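You operate a simulated robot arm through the tools that you are given. There is no shell and no other tool.

You are at the controls of a simulated two-armed robot. One attempt, no reset.

TASK
Count 25 lollo seeds into the teal dish.
Fine: none in the spill cup; swing the spout back over it; tin and dish stay on the counter, its knob left at 25.

It is judged by the outcome, as a careful person would: the job done as asked, and still so three seconds after it is handed in. It fails if anything else is knocked over, pushed out of place, dropped, spilled or broken.

THE ROBOT
Two 7-joint arms with two-finger grippers on one trunk that stands fixed in place. Base frame: the origin is at the foot of the trunk, x ahead of it, y to its left, z up. Units: m, rad, N and s.
The left shoulder is at [0.026, 0.219, 1.23], the right one opposite. With the tool pointing down near the work surface each hand reaches from about 0.1 to 0.74 m from the base axis, measured 20 degrees to its own side. Payload 2.2 kg a hand.
The TCP of each hand is the grasp point between the finger pads, 0.019 m short of the fingertips. In the tool frame z runs along the fingers and y along their closing line. The gripper opens to 0.116 m. The gripper's body begins 0.07 m behind the TCP.
Orientation is told as [roll, pitch, yaw] about the base's x, y, z axes, in that order, counted from this pose: with the fingers straight down and closing along the base's y, the tool's x points along the base's -x, its y along +y and its z along -z.

THE INTERFACE
- The arms move only by the tool apply_moves. It takes "left_moves", "right_moves" or both (then of equal length, played together; a hand with none holds still); each is a list of rows, each a list of 7 numbers: the shift along the base's x, y, z in m, then the turn, a rotation vector about the base's x, y, z in degrees, then the finger opening in m, from 0 to 0.116. In form: [[tx, ty, tz, ax, ay, az, claw], ...]. A call has 1 to 20 rows; each row is the pose to reach, as a shift and turn from the pose commanded when the call began. A row lasts 0.2 s, in which the tool goes at most 0.05 m and 0.15 rad; a call with a longer step from one row to the next is refused whole, and so is a gripper value outside its range. A pose out of reach is approached as far as the arm can. The call stops where the force on the tool passes 40 N (or 10 N more than at its start, if that is more) or the arm is blocked; 0.2 s more then pass. The fingers move at their own pace and stop on an object; they squeeze with about 33 N. The grip force told is the motor's: it shows also when the fingers shut on nothing. Time passes only in rows, and 0.2 s behind the last, so rows that repeat a pose let the fingers close. It gives the time, the measured TCP pose, the force on the tool (base axes), the opening and the grip force at its end, in the units of the frame above (readings bear some noise), with the torque about the TCP (base axes, N m) and any sound that the robot's microphone picked up.
- Cameras (640 x 400 px; columns grow to the right, rows downward): "scene" is now at [0.1164, 0.0571, 1.4102]; the picture's right is [0.61, -0.79, -0.00], its down [-0.39, -0.30, -0.87] and it looks along [0.69, 0.53, -0.49] (base axes); focal length 308 px, centre (320, 200). "left" rides on the left gripper at [0.069, 0.015, -0.097] in its tool frame; the picture's right is [-0.21, 0.98, 0.00], its down [-0.76, -0.17, -0.63] and it looks along [-0.62, -0.14, 0.78] (tool axes); focal length 251 px, centre (320, 200). "right" rides on the right gripper at [0.069, -0.015, -0.097] in its tool frame; the picture's right is [0.21, 0.98, 0.00], its down [-0.76, 0.17, -0.63] and it looks along [-0.62, 0.14, 0.77] (tool axes); focal length 251 px, centre (320, 200). There is no depth. A picture from a camera that has moved, and an enlarged one, comes with that camera's place and axes in the base frame and with its lens.
- capture(camera): a new picture of that camera. It takes no simulated time.
- raise_lower(by): slides the trunk up (or, below 0, down) by that many m; the arms and the scene camera ride with it, the base frame stays. It gives what a move gives, with no picture.
- pan_tilt(pan, tilt): turns the head with the scene camera to pan (to the left, within 1.396 rad either way) and tilt (down, from -0.506 to 1.204), counted from straight ahead of the robot. It gives what a move gives.
- close_up(camera, box): a new picture of the part [left, top, right, bottom] of that camera's present view, enlarged. It takes no simulated time.
- job_done(): hands the job in; it is judged then, once.

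Nothing tells you positions but the pictures and the camera data. Unless the task says otherwise, let go and move clear before handing in.

The tools are called after "Request:" as a command line: name --argument value ..., lists and objects as JSON in quotes. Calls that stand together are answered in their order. apply_moves: Moves the arms, as the interface text tells. Its arguments: {"type":"object","properties":{"left_moves":{"type":"array","items":{"type":"array","items":{"type":"number"}}},"right_moves":{"type":"array","items":{"type":"array","items":{"type":"number"}}}},"required":[]} The other tools are called the same way: raise_lower (by) slides the trunk up or down; pan_tilt (pan, tilt) turns the head that bears the scene camera; capture (camera) takes a picture; close_up (camera, box) takes an enlarged picture of a part of a camera's view; job_done () hands the job in.

At the start:

```text
t: 0.0
left_ee_pos: [0.4291, 0.4793, 1.2245]
left_ee_rot: [-0.001, -0.001, 0.001]
left_wrist_force: [0.3, 0.1, -1.2]
left_torque: [0.01, 0.0, 0.03]
left_grip_width: 0.116
left_gripper_force: 0.1
right_ee_pos: [0.4656, 0.0957, 1.2133]
right_ee_rot: [-0.003, 0.0, 0.0]
right_wrist_force: [0.6, -0.1, 0.7]
right_torque: [-0.01, 0.0, 0.04]
right_grip_width: 0.1159
right_gripper_force: 0.2
trunk travel left (down, up): [-0.375, 0.115]
head pan, tilt: [0.653, 0.513]
```

scene: 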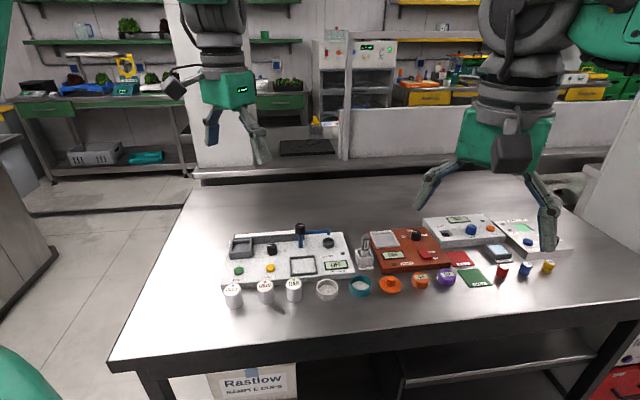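
right: 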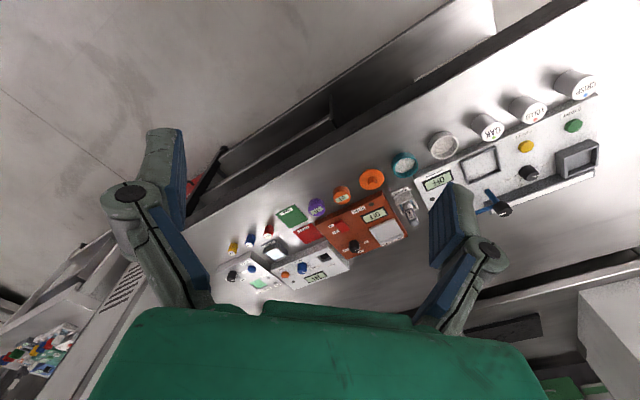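
left: 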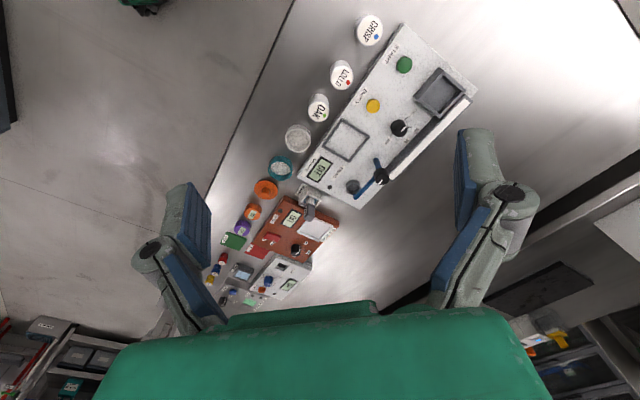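

I see a counter bench with several instruments: a white seed counter with a hopper, green and yellow buttons, a black knob, a blue spout, and tins in front of it. I'll look closer before moving.

Request:
close_up --camera "scene" --box '[210, 210, 370, 310]'

Request:
close_up --camera "left" --box '[260, 10, 500, 220]'

Request:
close_up --camera "scene" --box '[340, 200, 580, 310]'

Request:
close_up --camera "right" --box '[380, 60, 610, 220]'

```text
4.00 times, centred on (290, 260) of scene
camera zoom: at [0.1164, 0.0571, 1.4102], right [0.61, -0.79, 0.0], down [-0.39, -0.3, -0.87], along [0.69, 0.53, -0.49], focal length 1233 px, centre (440, -40)
```

zoom: 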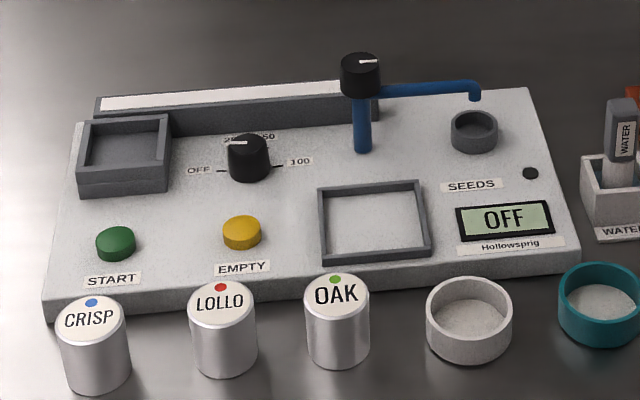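

```text
1.90 times, centred on (380, 115) of left
camera zoom: at [0.3588, 0.4934, 1.3208], right [0.21, 0.98, 0.0], down [0.76, -0.17, 0.63], along [0.62, -0.14, -0.77], focal length 479 px, centre (206, 362)
```

zoom: 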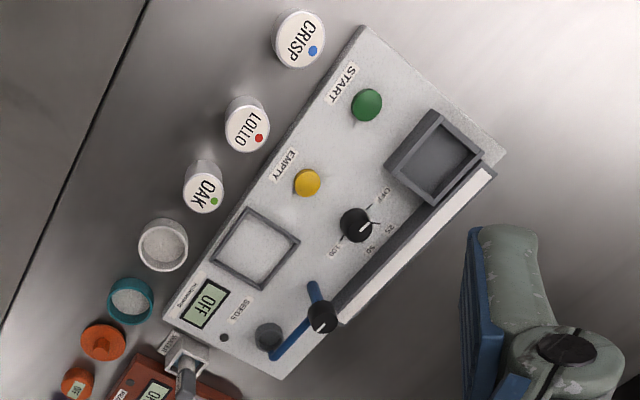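

```text
2.67 times, centred on (460, 255) of scene
camera zoom: at [0.1164, 0.0571, 1.4102], right [0.61, -0.79, 0.0], down [-0.39, -0.3, -0.87], along [0.69, 0.53, -0.49], focal length 822 px, centre (-53, 53)
```

zoom: 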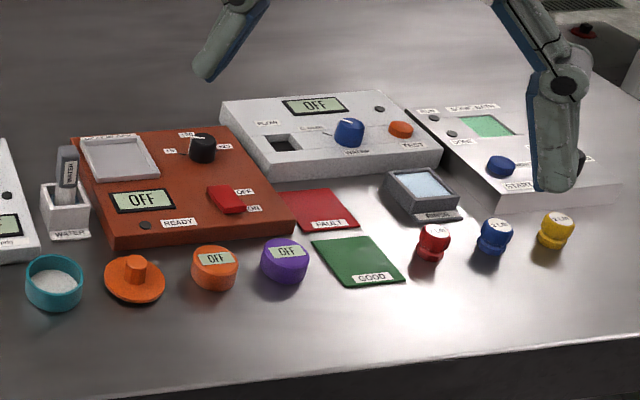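

```text
2.50 times, centred on (495, 140) of right
camera zoom: at [0.3959, 0.0802, 1.3113], right [-0.21, 0.98, 0.0], down [0.76, 0.17, 0.63], along [0.62, 0.13, -0.78], focal length 629 px, centre (-118, 350)
```

zoom: 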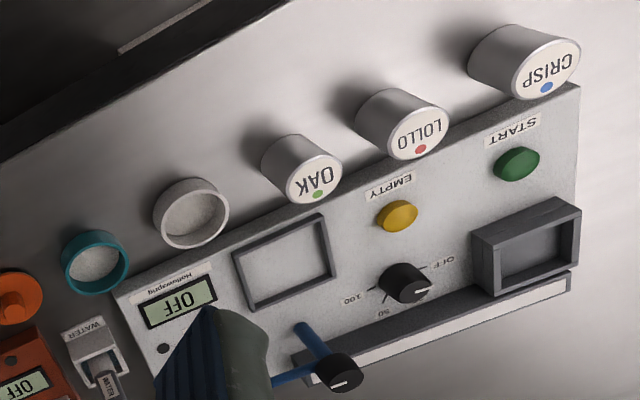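

The counter is turned about 45° in the base frame, with its top near z 0.82. The LOLLO tin is near (0.48, 0.51), the teal dish near (0.66, 0.34) and the spout post near (0.68, 0.56). I'll move the right arm aside, lower the trunk for reach, and look again.

Request:
apply_moves --right_moves '[[-0.03, -0.04, 0, 0, 0, 0, 0.116], [-0.06, -0.08, 0, 0, 0, 0, 0.116], [-0.09, -0.12, 0, 0, 0, 0, 0.116], [-0.12, -0.16, 0, 0, 0, 0, 0.116], [-0.15, -0.2, 0, 0, 0, 0, 0.116], [-0.17, -0.24, 0, 0, 0, 0, 0.116]]'

Request:
raise_lower --by -0.13

Request:
pan_tilt --pan 0.75 --tilt 0.6

Request:
capture --camera "scene"

Request:
capture --camera "left"

```text
t: 1.4
left_ee_pos: [0.4223, 0.4714, 1.2291]
left_ee_rot: [0.002, -0.003, 0.001]
left_wrist_force: [-0.9, -0.9, -1.0]
left_torque: [0.0, -0.05, 0.0]
left_grip_width: 0.1163
left_gripper_force: 0.1
right_ee_pos: [0.2887, -0.1512, 1.2164]
right_ee_rot: [0.003, -0.004, 0.001]
right_wrist_force: [0.4, -0.4, -0.1]
right_torque: [0.03, -0.01, 0.01]
right_grip_width: 0.1158
right_gripper_force: 0.0
trunk travel left (down, up): [-0.375, 0.115]
head pan, tilt: [0.653, 0.513]
```

```text
t: 3.0
left_ee_pos: [0.4239, 0.4761, 1.0955]
left_ee_rot: [0.0, -0.003, 0.001]
left_wrist_force: [-0.4, 0.8, 0.1]
left_torque: [-0.03, 0.01, -0.02]
left_grip_width: 0.1159
left_gripper_force: 0.2
right_ee_pos: [0.2905, -0.1469, 1.0864]
right_ee_rot: [-0.001, 0.0, 0.001]
right_wrist_force: [1.2, 0.2, 0.1]
right_torque: [-0.04, 0.02, 0.01]
right_grip_width: 0.1159
right_gripper_force: 0.0
trunk travel left (down, up): [-0.245, 0.245]
head pan, tilt: [0.653, 0.513]
```

```text
t: 3.6
left_ee_pos: [0.4237, 0.477, 1.0976]
left_ee_rot: [0.001, -0.002, -0.001]
left_wrist_force: [0.0, -0.3, 0.3]
left_torque: [0.0, 0.01, 0.01]
left_grip_width: 0.1159
left_gripper_force: 0.1
right_ee_pos: [0.2915, -0.148, 1.0865]
right_ee_rot: [0.002, -0.002, 0.0]
right_wrist_force: [0.0, 0.7, -0.5]
right_torque: [0.0, -0.01, 0.02]
right_grip_width: 0.116
right_gripper_force: 0.1
trunk travel left (down, up): [-0.245, 0.245]
head pan, tilt: [0.75, 0.6]
```

```text
taken
camera scene: at [0.1075, 0.0594, 1.2726], right [0.68, -0.73, 0.0], down [-0.42, -0.39, -0.82], along [0.6, 0.56, -0.57], focal length 308 px, centre (320, 200)
```

scene: 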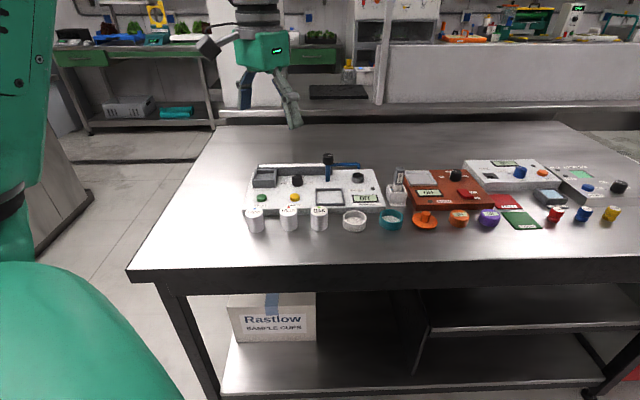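

```text
taken
camera left: at [0.354, 0.4909, 1.1929], right [0.21, 0.98, 0.0], down [0.76, -0.17, 0.63], along [0.62, -0.14, -0.77], focal length 251 px, centre (320, 200)
```

left: 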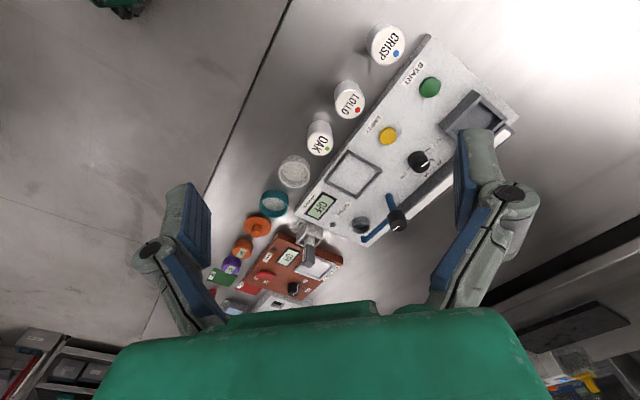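

The views hold together. I'll turn the left hand to line up with the counter's axes (yaw about +44°) and take views from above it.

Request:
apply_moves --left_moves '[[0.0, 0.0, 0, 0, 0, 7.4, 0.116], [0, 0, 0, 0, 0, 14.8, 0.116], [0, 0, 0, 0, 0, 22.2, 0.116], [0, 0, 0, 0, 0, 29.6, 0.116], [0, 0, 0, 0, 0, 37, 0.116], [0, 0, 0, 0, 0, 44.4, 0.116]]'

Request:
capture --camera "left"

Request:
close_up --camera "scene" --box '[230, 140, 430, 240]'

```text
t: 5.0
left_ee_pos: [0.424, 0.4762, 1.0966]
left_ee_rot: [0.001, -0.002, 0.777]
left_wrist_force: [0.2, 0.8, 0.1]
left_torque: [-0.03, -0.03, 0.02]
left_grip_width: 0.116
left_gripper_force: 0.1
right_ee_pos: [0.2897, -0.1473, 1.0871]
right_ee_rot: [0.002, -0.002, 0.001]
right_wrist_force: [-0.2, -0.1, -1.0]
right_torque: [-0.01, -0.02, -0.01]
right_grip_width: 0.1163
right_gripper_force: 0.0
trunk travel left (down, up): [-0.245, 0.245]
head pan, tilt: [0.75, 0.6]
```

```text
taken
camera left: at [0.3636, 0.438, 1.1927], right [-0.53, 0.85, 0.0], down [0.66, 0.41, 0.63], along [0.54, 0.34, -0.77], focal length 251 px, centre (320, 200)
```

left: 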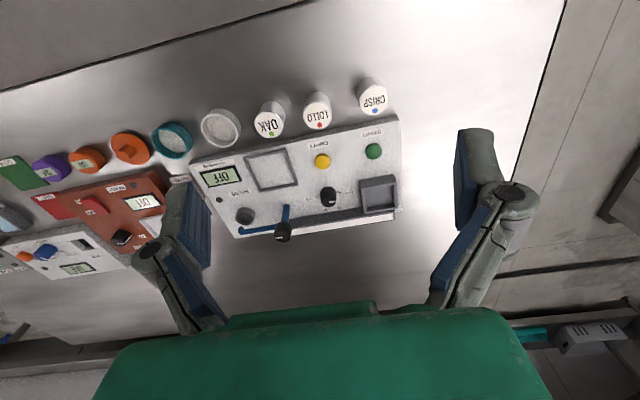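

```text
3.20 times, centred on (330, 190) of scene
camera zoom: at [0.1077, 0.0593, 1.2725], right [0.68, -0.73, 0.0], down [-0.42, -0.39, -0.82], along [0.6, 0.56, -0.57], focal length 986 px, centre (288, 232)
```

zoom: 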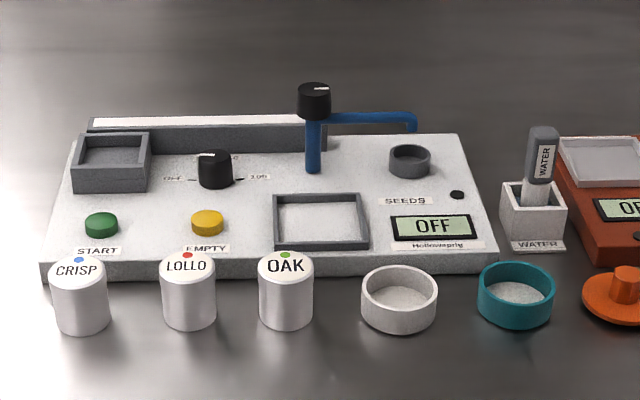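

I'll take enlarged wrist views of the machine and tins for accurate stereo.

Request:
close_up --camera "left" --box '[190, 70, 410, 250]'

Request:
close_up --camera "left" --box '[100, 70, 420, 190]'

Request:
close_up --camera "scene" --box '[240, 145, 320, 240]'

Request:
close_up --camera "scene" --box '[310, 145, 410, 240]'

```text
2.22 times, centred on (300, 160) of left
camera zoom: at [0.3636, 0.438, 1.1927], right [-0.53, 0.85, 0.0], down [0.66, 0.41, 0.63], along [0.54, 0.34, -0.77], focal length 559 px, centre (364, 289)
```

zoom: 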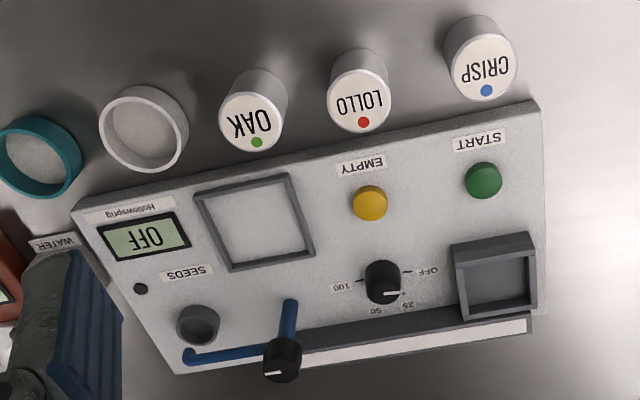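

```text
2.00 times, centred on (260, 130) of left
camera zoom: at [0.3636, 0.438, 1.1927], right [-0.53, 0.85, 0.0], down [0.66, 0.41, 0.63], along [0.54, 0.34, -0.77], focal length 503 px, centre (440, 340)
```

zoom: 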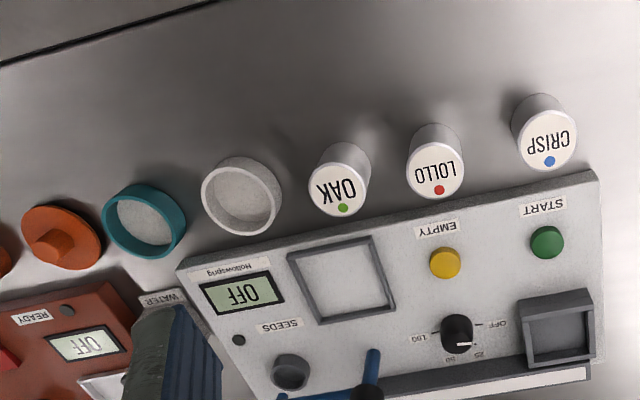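

```text
4.21 times, centred on (280, 192) of scene
camera zoom: at [0.1077, 0.0593, 1.2725], right [0.68, -0.73, 0.0], down [-0.42, -0.39, -0.82], along [0.6, 0.56, -0.57], focal length 1298 px, centre (488, 232)
```

zoom: 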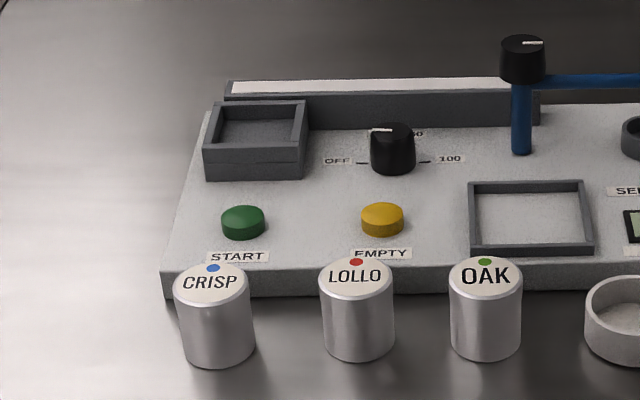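

```text
4.21 times, centred on (360, 192) of scene
camera zoom: at [0.1077, 0.0593, 1.2725], right [0.68, -0.73, 0.0], down [-0.42, -0.39, -0.82], along [0.6, 0.56, -0.57], focal length 1298 px, centre (152, 232)
```

zoom: 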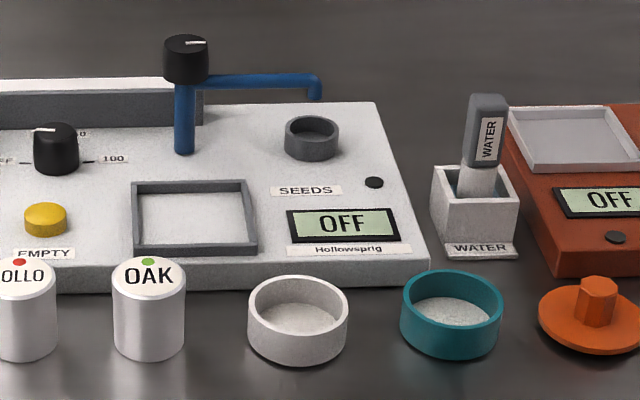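

The LOLLO tin is at about (0.478, 0.505), top at z≈0.847 and 41 mm wide. Its neighbours are 72 mm away, so I'll use a narrow opening. I'll move above it first.

Request:
apply_moves --left_moves '[[0.018, 0.01, -0.03, 0, 0, 0, 0.075], [0.036, 0.02, -0.06, 0, 0, 0, 0.075], [0.054, 0.029, -0.1, 0, 0, 0, 0.075], [0.054, 0.029, -0.14, 0, 0, 0, 0.075], [0.054, 0.029, -0.14, 0, 0, 0, 0.075]]'

Request:
capture --camera "left"

Request:
close_up --camera "scene" --box '[230, 140, 430, 240]'

```text
t: 6.2
left_ee_pos: [0.4769, 0.5078, 0.9575]
left_ee_rot: [0.001, -0.002, 0.776]
left_wrist_force: [0.1, 0.0, 0.1]
left_torque: [0.0, -0.01, -0.02]
left_grip_width: 0.0751
left_gripper_force: 0.1
right_ee_pos: [0.2893, -0.1466, 1.0855]
right_ee_rot: [0.002, -0.003, -0.001]
right_wrist_force: [0.6, 0.2, -1.2]
right_torque: [0.0, -0.01, 0.01]
right_grip_width: 0.116
right_gripper_force: 0.0
trunk travel left (down, up): [-0.245, 0.245]
head pan, tilt: [0.75, 0.6]
```

```text
taken
camera left: at [0.4167, 0.4689, 1.0534], right [-0.53, 0.85, 0.0], down [0.66, 0.41, 0.63], along [0.54, 0.34, -0.77], focal length 251 px, centre (320, 200)
```

left: 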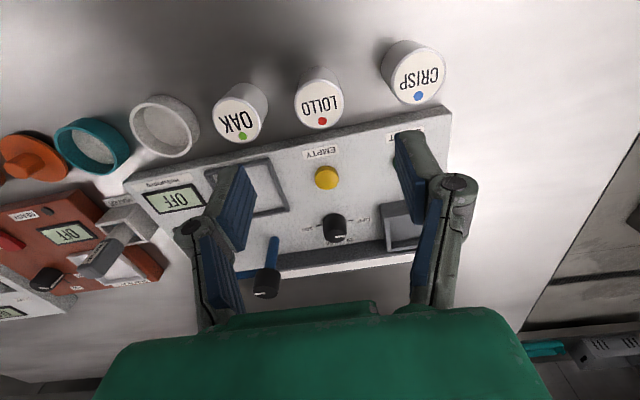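

```text
3.20 times, centred on (330, 190) of scene
camera zoom: at [0.1075, 0.0599, 1.2726], right [0.68, -0.73, 0.0], down [-0.42, -0.39, -0.82], along [0.6, 0.56, -0.57], focal length 986 px, centre (288, 232)
```

zoom: 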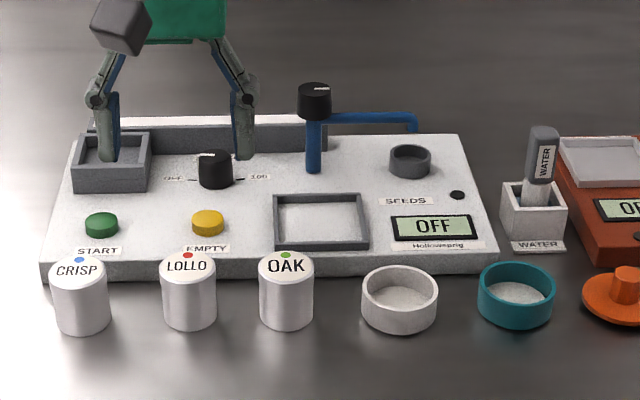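

The tin lines up with column 320, slightly towards the robot. I'll descend partway with a small correction and check again.

Request:
apply_moves --left_moves '[[-0.0036, -0.0035, -0.03, 0, 0, 0, 0.075], [-0.0036, -0.0035, -0.06, 0, 0, 0, 0.075], [-0.0036, -0.0035, -0.06, 0, 0, 0, 0.075]]'

Request:
capture --camera "left"

Request:
close_up --camera "scene" --box '[230, 140, 430, 240]'

```text
t: 7.0
left_ee_pos: [0.4748, 0.5031, 0.8974]
left_ee_rot: [0.0, -0.002, 0.773]
left_wrist_force: [0.4, 0.3, 1.4]
left_torque: [0.01, 0.0, 0.04]
left_grip_width: 0.0749
left_gripper_force: 0.1
right_ee_pos: [0.2889, -0.1477, 1.0871]
right_ee_rot: [0.0, -0.001, -0.001]
right_wrist_force: [-0.4, 0.1, -0.6]
right_torque: [0.01, -0.04, -0.03]
right_grip_width: 0.116
right_gripper_force: 0.0
trunk travel left (down, up): [-0.245, 0.245]
head pan, tilt: [0.75, 0.6]
```

```text
taken
camera left: at [0.4142, 0.465, 0.9927], right [-0.53, 0.85, 0.0], down [0.66, 0.41, 0.63], along [0.54, 0.34, -0.77], focal length 251 px, centre (320, 200)
```

left: 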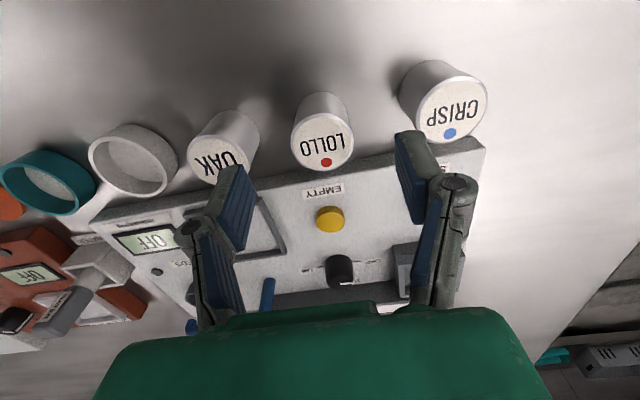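

```text
3.20 times, centred on (330, 190) of scene
camera zoom: at [0.1078, 0.0606, 1.2725], right [0.68, -0.73, 0.0], down [-0.42, -0.39, -0.82], along [0.6, 0.56, -0.57], focal length 986 px, centre (288, 232)
```

zoom: 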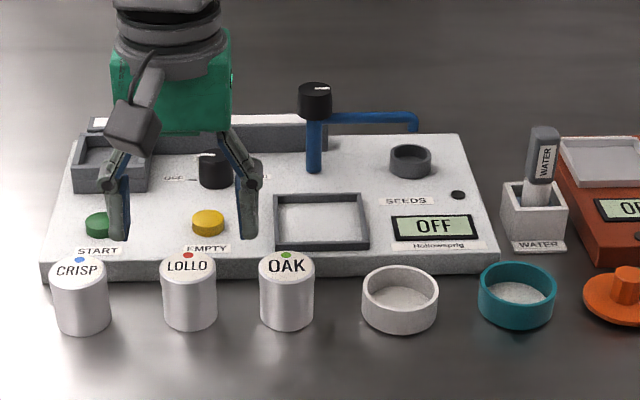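

I want a sharper look at the tin against the fingers before going lower.

Request:
close_up --camera "left" --box '[260, 80, 380, 200]'

Request:
close_up --camera "scene" --box '[240, 180, 340, 240]'

```text
3.33 times, centred on (320, 140) of left
camera zoom: at [0.4142, 0.465, 0.9927], right [-0.53, 0.85, 0.0], down [0.66, 0.41, 0.63], along [0.54, 0.34, -0.77], focal length 838 px, centre (320, 400)
```

zoom: 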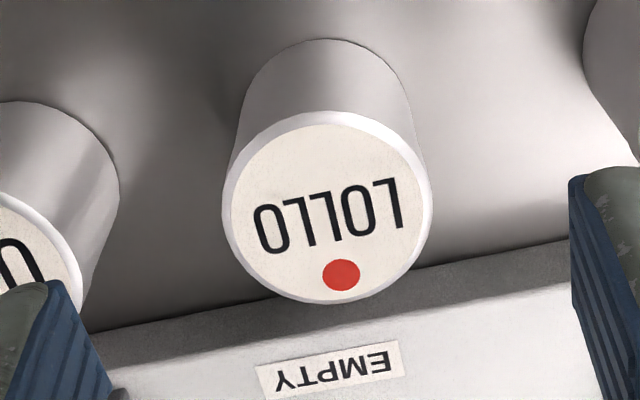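

```text
6.40 times, centred on (290, 210) of scene
camera zoom: at [0.1078, 0.0606, 1.2725], right [0.68, -0.73, 0.0], down [-0.42, -0.39, -0.82], along [0.6, 0.56, -0.57], focal length 1973 px, centre (512, 136)
```

zoom: 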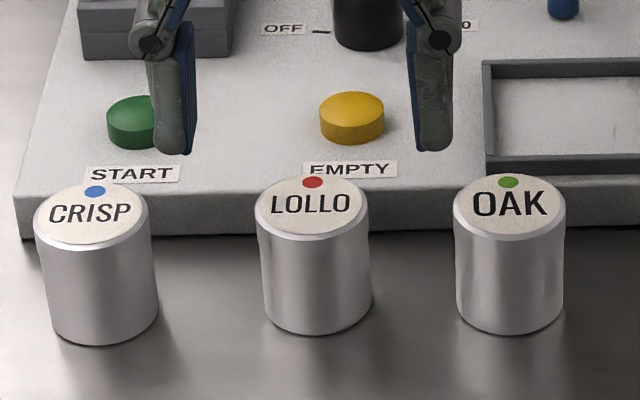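

The tin top is at z≈0.852, directly below the hand. I'll descend so the pads hold its upper half, then close.

Request:
apply_moves --left_moves '[[-0.001, -0.001, -0.025, 0, 0, 0, 0.075], [-0.001, -0.001, -0.046, 0, 0, 0, 0.075], [-0.001, -0.001, -0.046, 0, 0, 0, 0.06], [-0.001, -0.001, -0.046, 0, 0, 0, 0.045], [-0.001, -0.001, -0.046, 0, 0, 0, 0.035], [-0.001, -0.001, -0.046, 0, 0, 0, 0.03], [-0.001, -0.001, -0.046, 0, 0, 0, 0.03]]'

Request:
capture --camera "left"

Request:
close_up --camera "scene" --box '[240, 160, 340, 240]'

```text
t: 8.6
left_ee_pos: [0.4738, 0.5024, 0.8522]
left_ee_rot: [0.002, -0.001, 0.775]
left_wrist_force: [-0.8, 0.6, -0.4]
left_torque: [-0.03, 0.02, -0.03]
left_grip_width: 0.0406
left_gripper_force: 33.0
right_ee_pos: [0.2912, -0.1472, 1.0867]
right_ee_rot: [0.0, -0.002, 0.0]
right_wrist_force: [1.1, 0.3, -0.7]
right_torque: [0.02, -0.01, 0.03]
right_grip_width: 0.1159
right_gripper_force: 0.0
trunk travel left (down, up): [-0.245, 0.245]
head pan, tilt: [0.75, 0.6]
```

```text
taken
camera left: at [0.4136, 0.4633, 0.9473], right [-0.53, 0.85, 0.0], down [0.66, 0.41, 0.63], along [0.54, 0.34, -0.77], focal length 251 px, centre (320, 200)
```

left: 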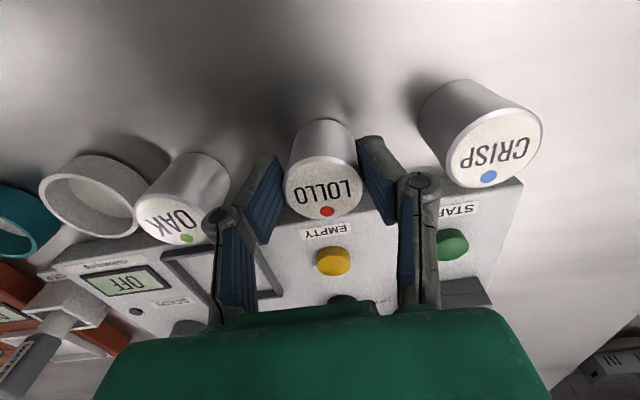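

```text
5.00 times, centred on (290, 200) of scene
camera zoom: at [0.1082, 0.0601, 1.2724], right [0.68, -0.73, 0.0], down [-0.42, -0.39, -0.82], along [0.6, 0.56, -0.57], focal length 1541 px, centre (470, 200)
```

zoom: 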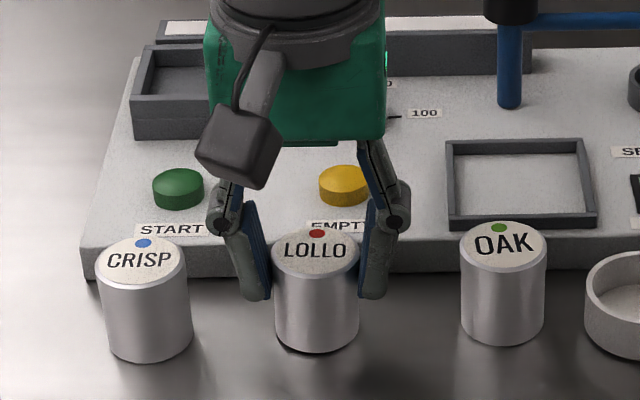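

The tin is gripped at 40.6 mm. I'll lift it clear and carry it towards the hopper socket.

Request:
apply_moves --left_moves '[[0, 0, 0.03, 0, 0, 0, 0.03], [0, 0, 0.07, 0, 0, 0, 0.03], [0, 0, 0.11, 0, 0, 0, 0.03], [0.015, 0.035, 0.12, 0, 0, 0, 0.03], [0.03, 0.075, 0.12, 0, 0, 0, 0.03], [0.045, 0.12, 0.12, 0, 0, 0, 0.03], [0.061, 0.158, 0.12, 0, 0, 0, 0.03], [0.061, 0.158, 0.12, 0, 0, 0, 0.03], [0.061, 0.158, 0.12, 0, 0, 0, 0.03]]'

Request:
capture --camera "left"

Request:
close_up --camera "scene" --box '[230, 120, 330, 240]'

```text
t: 10.6
left_ee_pos: [0.5324, 0.6592, 0.9708]
left_ee_rot: [0.002, -0.001, 0.774]
left_wrist_force: [-0.1, -0.2, -0.5]
left_torque: [-0.02, 0.01, -0.04]
left_grip_width: 0.0406
left_gripper_force: 32.8
right_ee_pos: [0.2899, -0.1476, 1.0864]
right_ee_rot: [0.002, -0.001, 0.0]
right_wrist_force: [-0.1, 0.2, -0.1]
right_torque: [0.01, 0.02, 0.0]
right_grip_width: 0.1161
right_gripper_force: 0.0
trunk travel left (down, up): [-0.245, 0.245]
head pan, tilt: [0.75, 0.6]
```

```text
taken
camera left: at [0.4721, 0.6206, 1.066], right [-0.53, 0.85, 0.0], down [0.66, 0.41, 0.63], along [0.54, 0.34, -0.77], focal length 251 px, centre (320, 200)
```

left: 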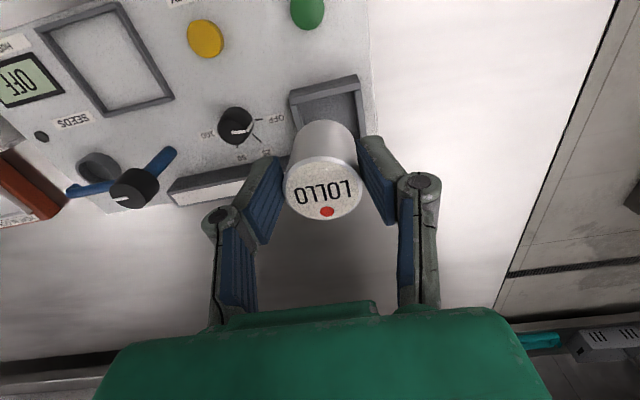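

```text
3.33 times, centred on (280, 180) of scene
camera zoom: at [0.1084, 0.0597, 1.2725], right [0.68, -0.73, 0.0], down [-0.42, -0.39, -0.82], along [0.6, 0.56, -0.57], focal length 1028 px, centre (453, 267)
```

zoom: 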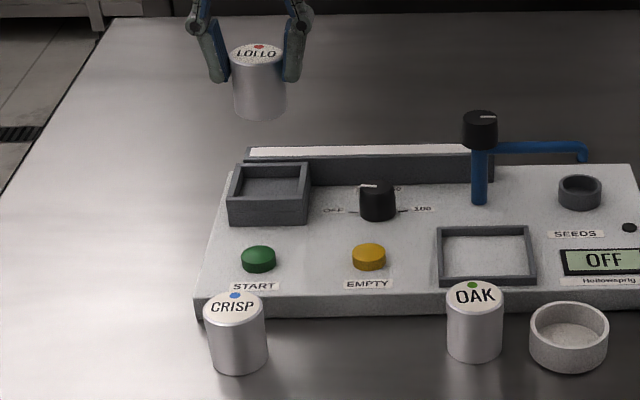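

I need the socket's position accurately, so I'll zoom both cameras on it.

Request:
close_up --camera "left" --box '[230, 50, 390, 170]'

Request:
close_up --camera "scene" --box '[230, 150, 310, 220]'

```text
3.33 times, centred on (310, 110) of left
camera zoom: at [0.4721, 0.6206, 1.066], right [-0.53, 0.85, 0.0], down [0.66, 0.41, 0.63], along [0.54, 0.34, -0.77], focal length 838 px, centre (353, 500)
```

zoom: 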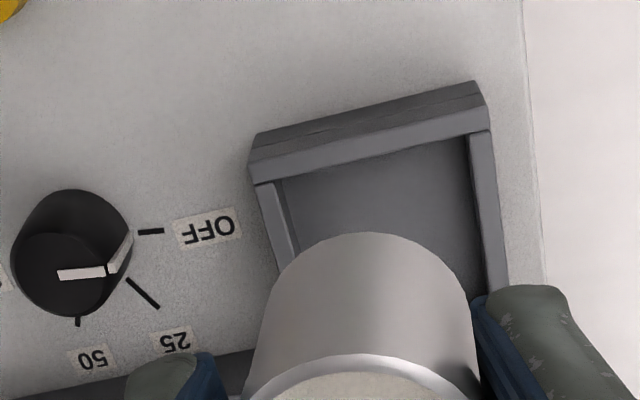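

```text
5.71 times, centred on (270, 185) of scene
camera zoom: at [0.1084, 0.0597, 1.2725], right [0.68, -0.73, 0.0], down [-0.42, -0.39, -0.82], along [0.6, 0.56, -0.57], focal length 1762 px, centre (606, 286)
```

zoom: 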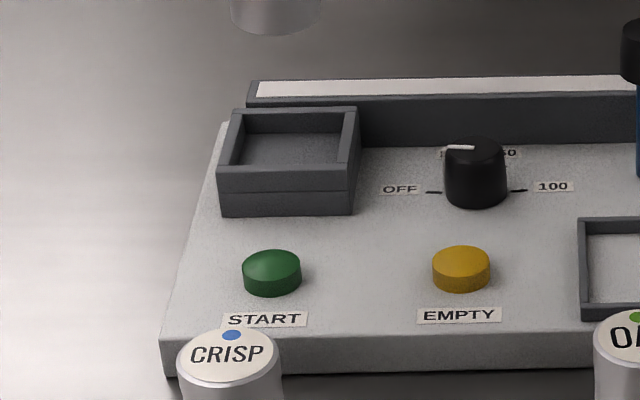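

The socket centre comes out at about (0.544, 0.673) with its rim near z 0.855. I'll shift over it, lower to just above the rim, and check alignment.

Request:
apply_moves --left_moves '[[0.006, 0.007, 0, 0, 0, 0, 0.03], [0.0113, 0.0138, -0.02, 0, 0, 0, 0.03], [0.0113, 0.0138, -0.05, 0, 0, 0, 0.03], [0.0113, 0.0138, -0.056, 0, 0, 0, 0.03], [0.0113, 0.0138, -0.056, 0, 0, 0, 0.03]]'

Request:
close_up --camera "left" --box '[230, 80, 410, 230]'

Request:
close_up --camera "scene" --box '[230, 150, 310, 220]'

```text
t: 11.8
left_ee_pos: [0.5439, 0.6736, 0.914]
left_ee_rot: [0.002, -0.002, 0.773]
left_wrist_force: [0.0, 0.5, -1.0]
left_torque: [-0.01, -0.04, 0.0]
left_grip_width: 0.0406
left_gripper_force: 33.0
right_ee_pos: [0.2912, -0.1462, 1.0861]
right_ee_rot: [0.0, -0.003, -0.002]
right_wrist_force: [-0.8, -1.1, -0.1]
right_torque: [-0.04, 0.0, -0.02]
right_grip_width: 0.1159
right_gripper_force: 0.1
trunk travel left (down, up): [-0.245, 0.245]
head pan, tilt: [0.75, 0.6]
```

```text
2.67 times, centred on (320, 155) of left
camera zoom: at [0.4841, 0.6346, 1.01], right [-0.53, 0.85, 0.0], down [0.66, 0.41, 0.63], along [0.54, 0.34, -0.77], focal length 670 px, centre (320, 320)
```

zoom: 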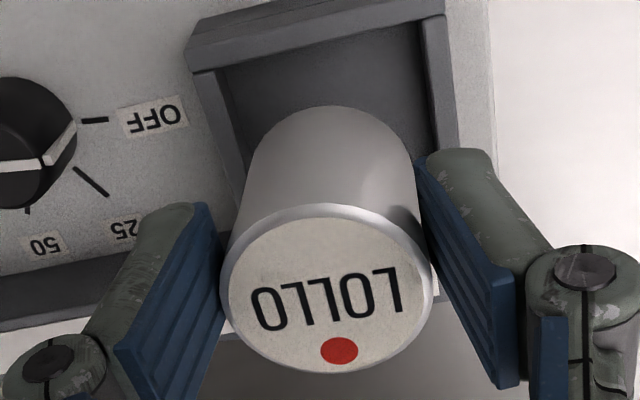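

```text
5.71 times, centred on (270, 185) of scene
camera zoom: at [0.1086, 0.0616, 1.2724], right [0.68, -0.73, 0.0], down [-0.42, -0.39, -0.82], along [0.6, 0.56, -0.57], focal length 1762 px, centre (606, 286)
```

zoom: 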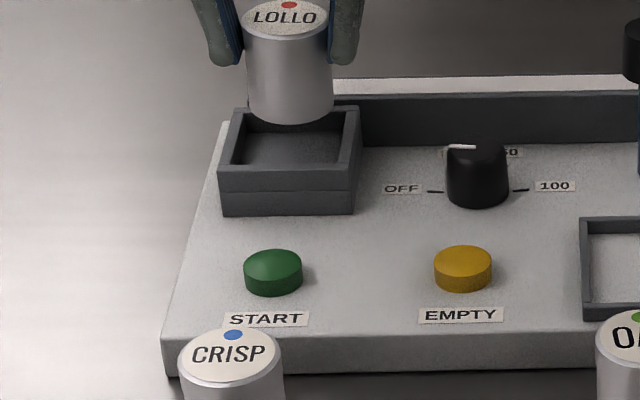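

Alignment looks within 1–2 mm. I'll lower slowly into the socket and watch the force.

Request:
apply_moves --left_moves '[[0, 0, -0.008, 0, 0, 0, 0.03], [0, 0, -0.016, 0, 0, 0, 0.03], [0, 0, -0.02, 0, 0, 0, 0.03], [0, 0, -0.02, 0, 0, 0, 0.03]]'

Request:
close_up --camera "left" --box '[230, 80, 410, 230]'

Request:
close_up --camera "scene" --box '[230, 150, 310, 220]'

```text
t: 12.8
left_ee_pos: [0.5461, 0.6742, 0.8942]
left_ee_rot: [0.001, -0.001, 0.775]
left_wrist_force: [0.6, 0.0, -1.0]
left_torque: [-0.02, 0.02, -0.01]
left_grip_width: 0.0405
left_gripper_force: 33.5
right_ee_pos: [0.2901, -0.1473, 1.0862]
right_ee_rot: [0.001, -0.002, 0.0]
right_wrist_force: [0.0, 0.0, -0.5]
right_torque: [-0.02, 0.01, -0.01]
right_grip_width: 0.1162
right_gripper_force: 0.1
trunk travel left (down, up): [-0.245, 0.245]
head pan, tilt: [0.75, 0.6]
```

```text
2.67 times, centred on (320, 155) of left
camera zoom: at [0.4855, 0.6356, 0.9899], right [-0.53, 0.85, 0.0], down [0.66, 0.41, 0.63], along [0.54, 0.34, -0.77], focal length 670 px, centre (320, 320)
```

zoom: 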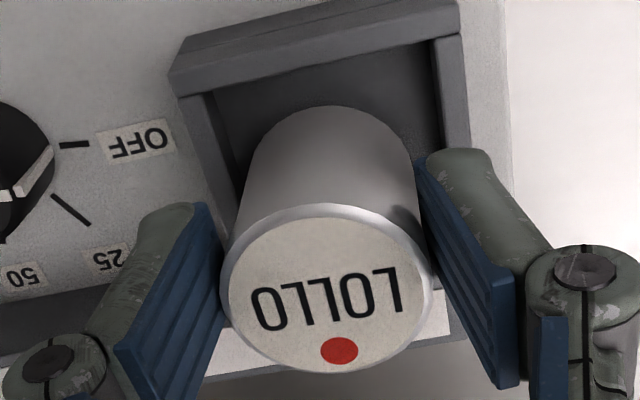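

```text
5.71 times, centred on (270, 185) of scene
camera zoom: at [0.1085, 0.0615, 1.2724], right [0.68, -0.73, 0.0], down [-0.42, -0.39, -0.82], along [0.6, 0.56, -0.57], focal length 1762 px, centre (606, 286)
```

zoom: 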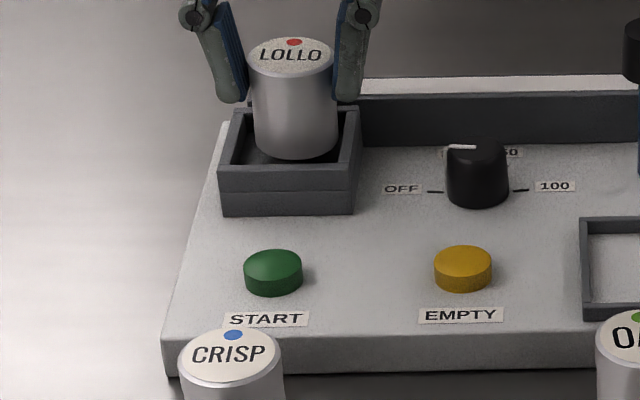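

The tin bottom is at about rim level and inside the opening. I'll nudge it 1 mm and lower gently until contact.

Request:
apply_moves --left_moves '[[-0.0014, 0, -0.003, 0, 0, 0, 0.03], [-0.0014, 0, -0.006, 0, 0, 0, 0.03], [-0.0014, 0, -0.009, 0, 0, 0, 0.03], [-0.0014, 0, -0.012, 0, 0, 0, 0.03], [-0.0014, 0, -0.012, 0, 0, 0, 0.03]]'

Request:
close_up --camera "left" --box '[230, 80, 410, 230]'

Request:
close_up --camera "scene" --box '[230, 150, 310, 220]'

```text
t: 14.0
left_ee_pos: [0.5433, 0.6745, 0.8861]
left_ee_rot: [0.0, -0.01, 0.775]
left_wrist_force: [-0.6, 8.8, 25.2]
left_torque: [0.22, -0.05, 0.06]
left_grip_width: 0.0407
left_gripper_force: 32.8
right_ee_pos: [0.2893, -0.1475, 1.0873]
right_ee_rot: [0.001, -0.004, -0.001]
right_wrist_force: [-0.2, 0.3, -0.4]
right_torque: [0.0, -0.02, 0.0]
right_grip_width: 0.1163
right_gripper_force: 0.2
trunk travel left (down, up): [-0.245, 0.245]
head pan, tilt: [0.75, 0.6]
```

```text
2.67 times, centred on (320, 155) of left
camera zoom: at [0.4824, 0.6348, 0.9813], right [-0.53, 0.85, 0.0], down [0.65, 0.41, 0.64], along [0.54, 0.34, -0.77], focal length 670 px, centre (320, 320)
```

zoom: 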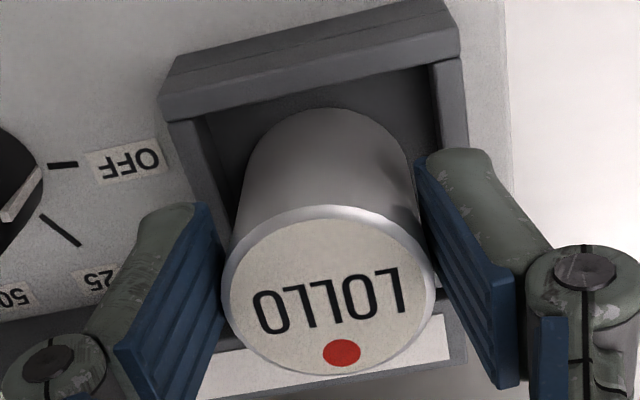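

```text
5.71 times, centred on (270, 185) of scene
camera zoom: at [0.1045, 0.0589, 1.2732], right [0.68, -0.73, 0.0], down [-0.41, -0.39, -0.82], along [0.6, 0.56, -0.57], focal length 1762 px, centre (606, 286)
```

zoom: 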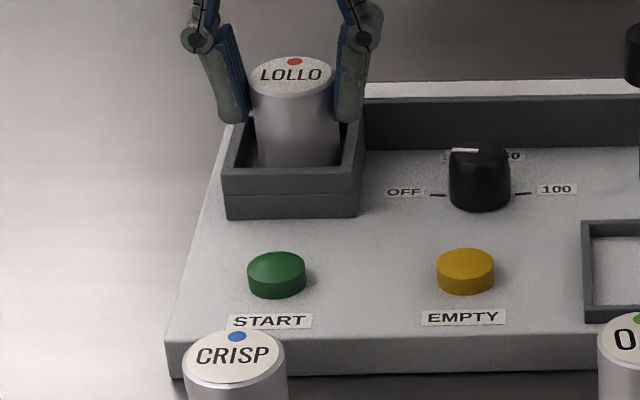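

The tin met the socket floor (about 11 mm deep, as expected) with 25 N. I'll relieve the push and open the fingers.

Request:
apply_moves --left_moves '[[0, 0, 0.003, 0, 0, 0, 0.03], [0, 0, 0.0045, 0, 0, 0, 0.03], [0, 0, 0.0045, 0, 0, 0, 0.045], [0, 0, 0.0045, 0, 0, 0, 0.055], [0, 0, 0.0045, 0, 0, 0, 0.065], [0, 0, 0.0045, 0, 0, 0, 0.065]]'

Request:
close_up --camera "left" --box '[230, 80, 410, 230]'

Request:
close_up --camera "scene" --box '[230, 150, 310, 220]'

```text
t: 15.4
left_ee_pos: [0.5432, 0.6747, 0.8871]
left_ee_rot: [0.001, -0.002, 0.774]
left_wrist_force: [0.2, -0.6, 0.8]
left_torque: [-0.02, 0.02, 0.0]
left_grip_width: 0.0649
left_gripper_force: 0.0
right_ee_pos: [0.29, -0.1466, 1.0866]
right_ee_rot: [0.001, -0.002, 0.0]
right_wrist_force: [0.5, -0.3, 0.3]
right_torque: [0.01, -0.01, 0.01]
right_grip_width: 0.1161
right_gripper_force: 0.0
trunk travel left (down, up): [-0.245, 0.245]
head pan, tilt: [0.75, 0.6]
```

```text
2.67 times, centred on (320, 155) of left
camera zoom: at [0.4835, 0.6359, 0.9826], right [-0.53, 0.85, 0.0], down [0.66, 0.41, 0.63], along [0.54, 0.34, -0.77], focal length 670 px, centre (320, 320)
```

zoom: 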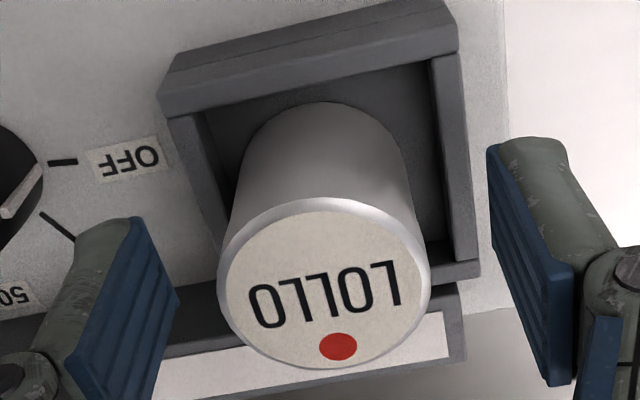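

```text
5.71 times, centred on (270, 185) of scene
camera zoom: at [0.1084, 0.0613, 1.2724], right [0.68, -0.73, 0.0], down [-0.42, -0.39, -0.82], along [0.6, 0.56, -0.57], focal length 1762 px, centre (606, 286)
```

zoom: 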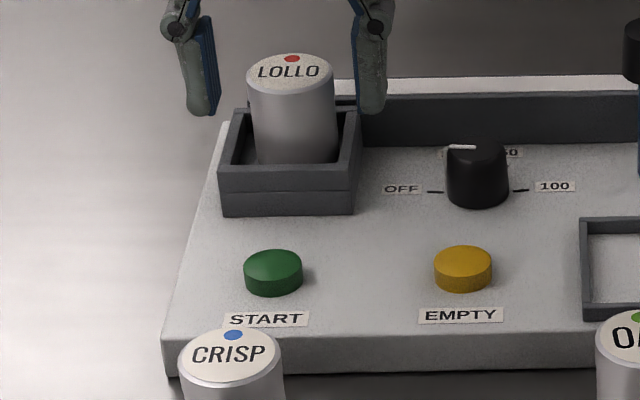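

The tin is seated in the socket. Next I'll raise the hand and go above the teal dish near (0.640, 0.335), turning to a yaw of about 20° so the fingers miss its neighbours.

Request:
apply_moves --left_moves '[[0, 0, 0.03, 0, 0, 0, 0.065], [0, 0, 0.07, 0, 0, 0, 0.065], [0.01, -0.04, 0.08, 0, 0, -6, 0.065], [0.02, -0.085, 0.08, 0, 0, -12, 0.065], [0.032, -0.13, 0.08, 0, 0, -18, 0.065], [0.045, -0.175, 0.08, 0, 0, -24.4, 0.07], [0.058, -0.22, 0.08, 0, 0, -24.4, 0.07], [0.072, -0.265, 0.08, 0, 0, -24.4, 0.07], [0.085, -0.31, 0.08, 0, 0, -24.4, 0.07], [0.097, -0.34, 0.075, 0, 0, -24.4, 0.07], [0.097, -0.34, 0.075, 0, 0, -24.4, 0.07]]'

Request:
capture --camera "left"

Request:
close_up --camera "scene" --box '[230, 140, 430, 240]'

```text
t: 17.8
left_ee_pos: [0.6409, 0.3316, 0.9641]
left_ee_rot: [0.003, -0.004, 0.349]
left_wrist_force: [0.1, -0.2, 0.0]
left_torque: [0.02, -0.04, -0.03]
left_grip_width: 0.07
left_gripper_force: 0.0
right_ee_pos: [0.2895, -0.148, 1.0874]
right_ee_rot: [0.003, -0.001, 0.0]
right_wrist_force: [-0.5, 0.0, -0.6]
right_torque: [-0.01, 0.0, -0.03]
right_grip_width: 0.1159
right_gripper_force: 0.1
trunk travel left (down, up): [-0.245, 0.245]
head pan, tilt: [0.75, 0.6]
```

```text
taken
camera left: at [0.5695, 0.3215, 1.0597], right [-0.13, 0.99, 0.0], down [0.77, 0.1, 0.63], along [0.63, 0.09, -0.77], focal length 251 px, centre (320, 200)
```

left: 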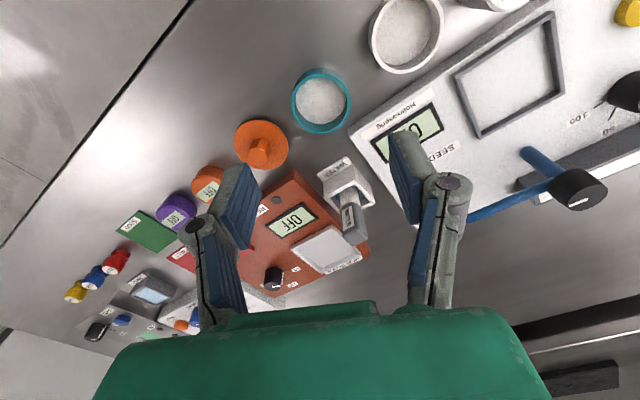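

```text
3.20 times, centred on (330, 190) of scene
camera zoom: at [0.1085, 0.0588, 1.2725], right [0.68, -0.73, 0.0], down [-0.42, -0.39, -0.82], along [0.6, 0.56, -0.57], focal length 986 px, centre (288, 232)
```

zoom: 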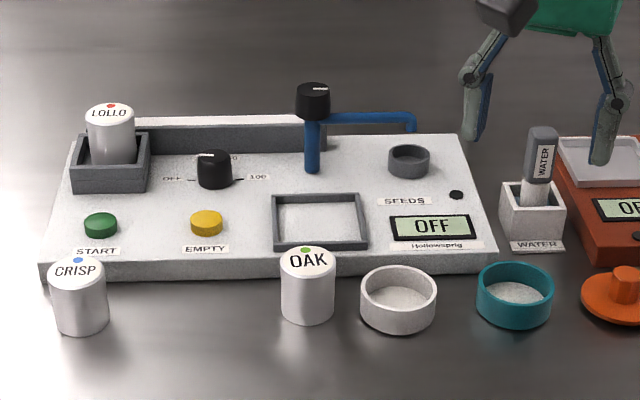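

One thing needs fixing: compared with earlier pictures, the OAK tin slid about 16 mm when I gripped LOLLO. I'll put it back where it stood, originally about (0.523, 0.449). First I'll look at the dish and OAK closely.

Request:
close_up --camera "left" --box '[260, 50, 380, 150]'

Request:
close_up --camera "scene" --box '[240, 180, 340, 240]'

Request:
close_up --camera "scene" --box '[310, 180, 410, 240]'

```text
4.00 times, centred on (320, 100) of left
camera zoom: at [0.5695, 0.3215, 1.0597], right [-0.13, 0.99, 0.0], down [0.77, 0.1, 0.63], along [0.63, 0.09, -0.77], focal length 1006 px, centre (320, 600)
```

zoom: 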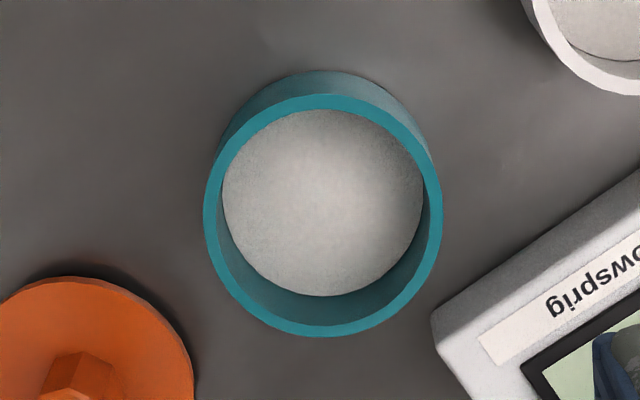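

```text
6.40 times, centred on (290, 210) of scene
camera zoom: at [0.1085, 0.0588, 1.2725], right [0.68, -0.73, 0.0], down [-0.42, -0.39, -0.82], along [0.6, 0.56, -0.57], focal length 1973 px, centre (512, 136)
```

zoom: 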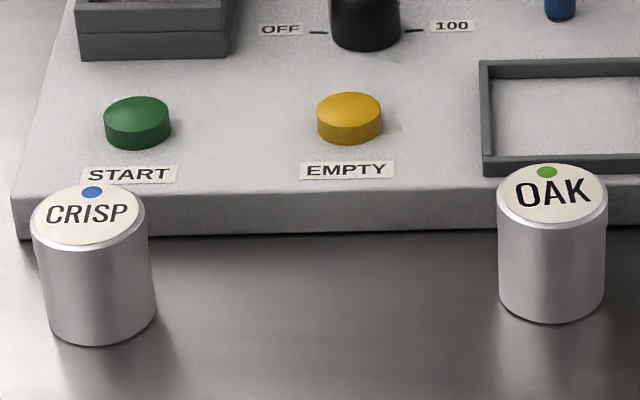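

```text
6.40 times, centred on (360, 210) of scene
camera zoom: at [0.1085, 0.0588, 1.2725], right [0.68, -0.73, 0.0], down [-0.42, -0.39, -0.82], along [0.6, 0.56, -0.57], focal length 1973 px, centre (64, 136)
```

zoom: 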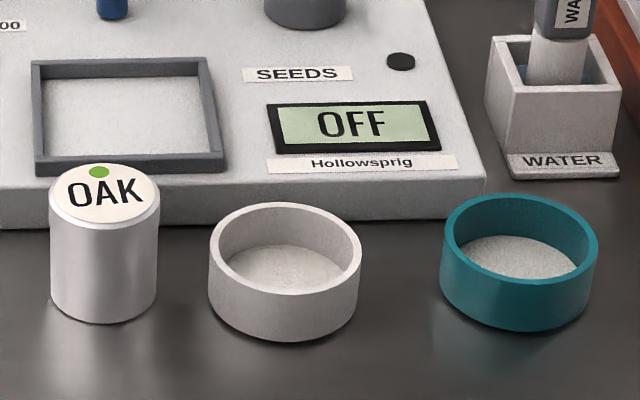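

The dish is at about (0.644, 0.332), rim z≈0.832 and about 56 mm wide. Closing along the 20° direction leaves the most room from the machine, the orange lid and the water pot, so I'll turn the hand by −90° while hovering.

Request:
apply_moves --left_moves '[[0.003, 0.001, 0, 0, 0, -8, 0.07], [0.003, 0.001, 0, 0, 0, -16, 0.07], [0.003, 0.001, 0, 0, 0, -24, 0.07], [0.003, 0.001, 0, 0, 0, -32, 0.07], [0.003, 0.001, 0, 0, 0, -40, 0.07], [0.003, 0.001, 0, 0, 0, -48, 0.07], [0.003, 0.001, 0, 0, 0, -56, 0.07], [0.003, 0.001, 0, 0, 0, -64, 0.07], [0.003, 0.001, 0, 0, 0, -72, 0.07], [0.003, 0.001, 0, 0, 0, -80, 0.07], [0.003, 0.001, 0, 0, 0, -88, 0.07], [0.003, 0.001, 0, 0, 0, -90, 0.07], [0.003, 0.001, 0, 0, 0, -90, 0.07]]'

Request:
capture --camera "left"

Request:
capture --camera "scene"

```text
t: 20.6
left_ee_pos: [0.6441, 0.3345, 0.9609]
left_ee_rot: [0.0, -0.004, -1.223]
left_wrist_force: [0.2, -0.1, 0.2]
left_torque: [0.02, 0.01, 0.02]
left_grip_width: 0.07
left_gripper_force: 0.0
right_ee_pos: [0.2903, -0.1477, 1.0851]
right_ee_rot: [0.002, -0.002, 0.0]
right_wrist_force: [0.1, 1.2, 0.8]
right_torque: [0.03, 0.01, 0.01]
right_grip_width: 0.1159
right_gripper_force: 0.2
trunk travel left (down, up): [-0.245, 0.245]
head pan, tilt: [0.75, 0.6]
```

```text
taken
camera left: at [0.6347, 0.4033, 1.0582], right [0.99, 0.13, 0.0], down [0.1, -0.77, 0.63], along [0.08, -0.63, -0.77], focal length 251 px, centre (320, 200)
```

left: 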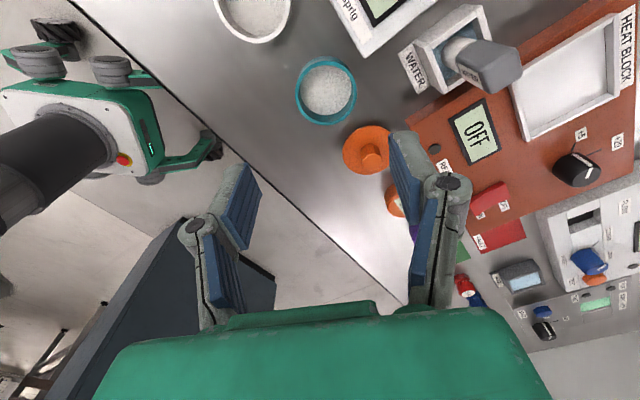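

```text
taken
camera scene: at [0.1089, 0.0592, 1.2725], right [0.68, -0.73, 0.0], down [-0.42, -0.39, -0.82], along [0.6, 0.56, -0.57], focal length 308 px, centre (320, 200)
```

scene: 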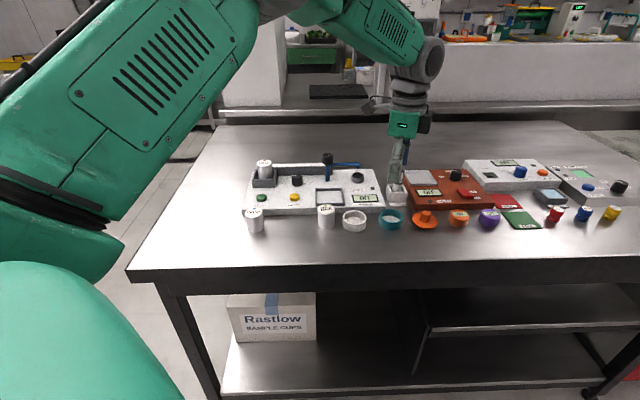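

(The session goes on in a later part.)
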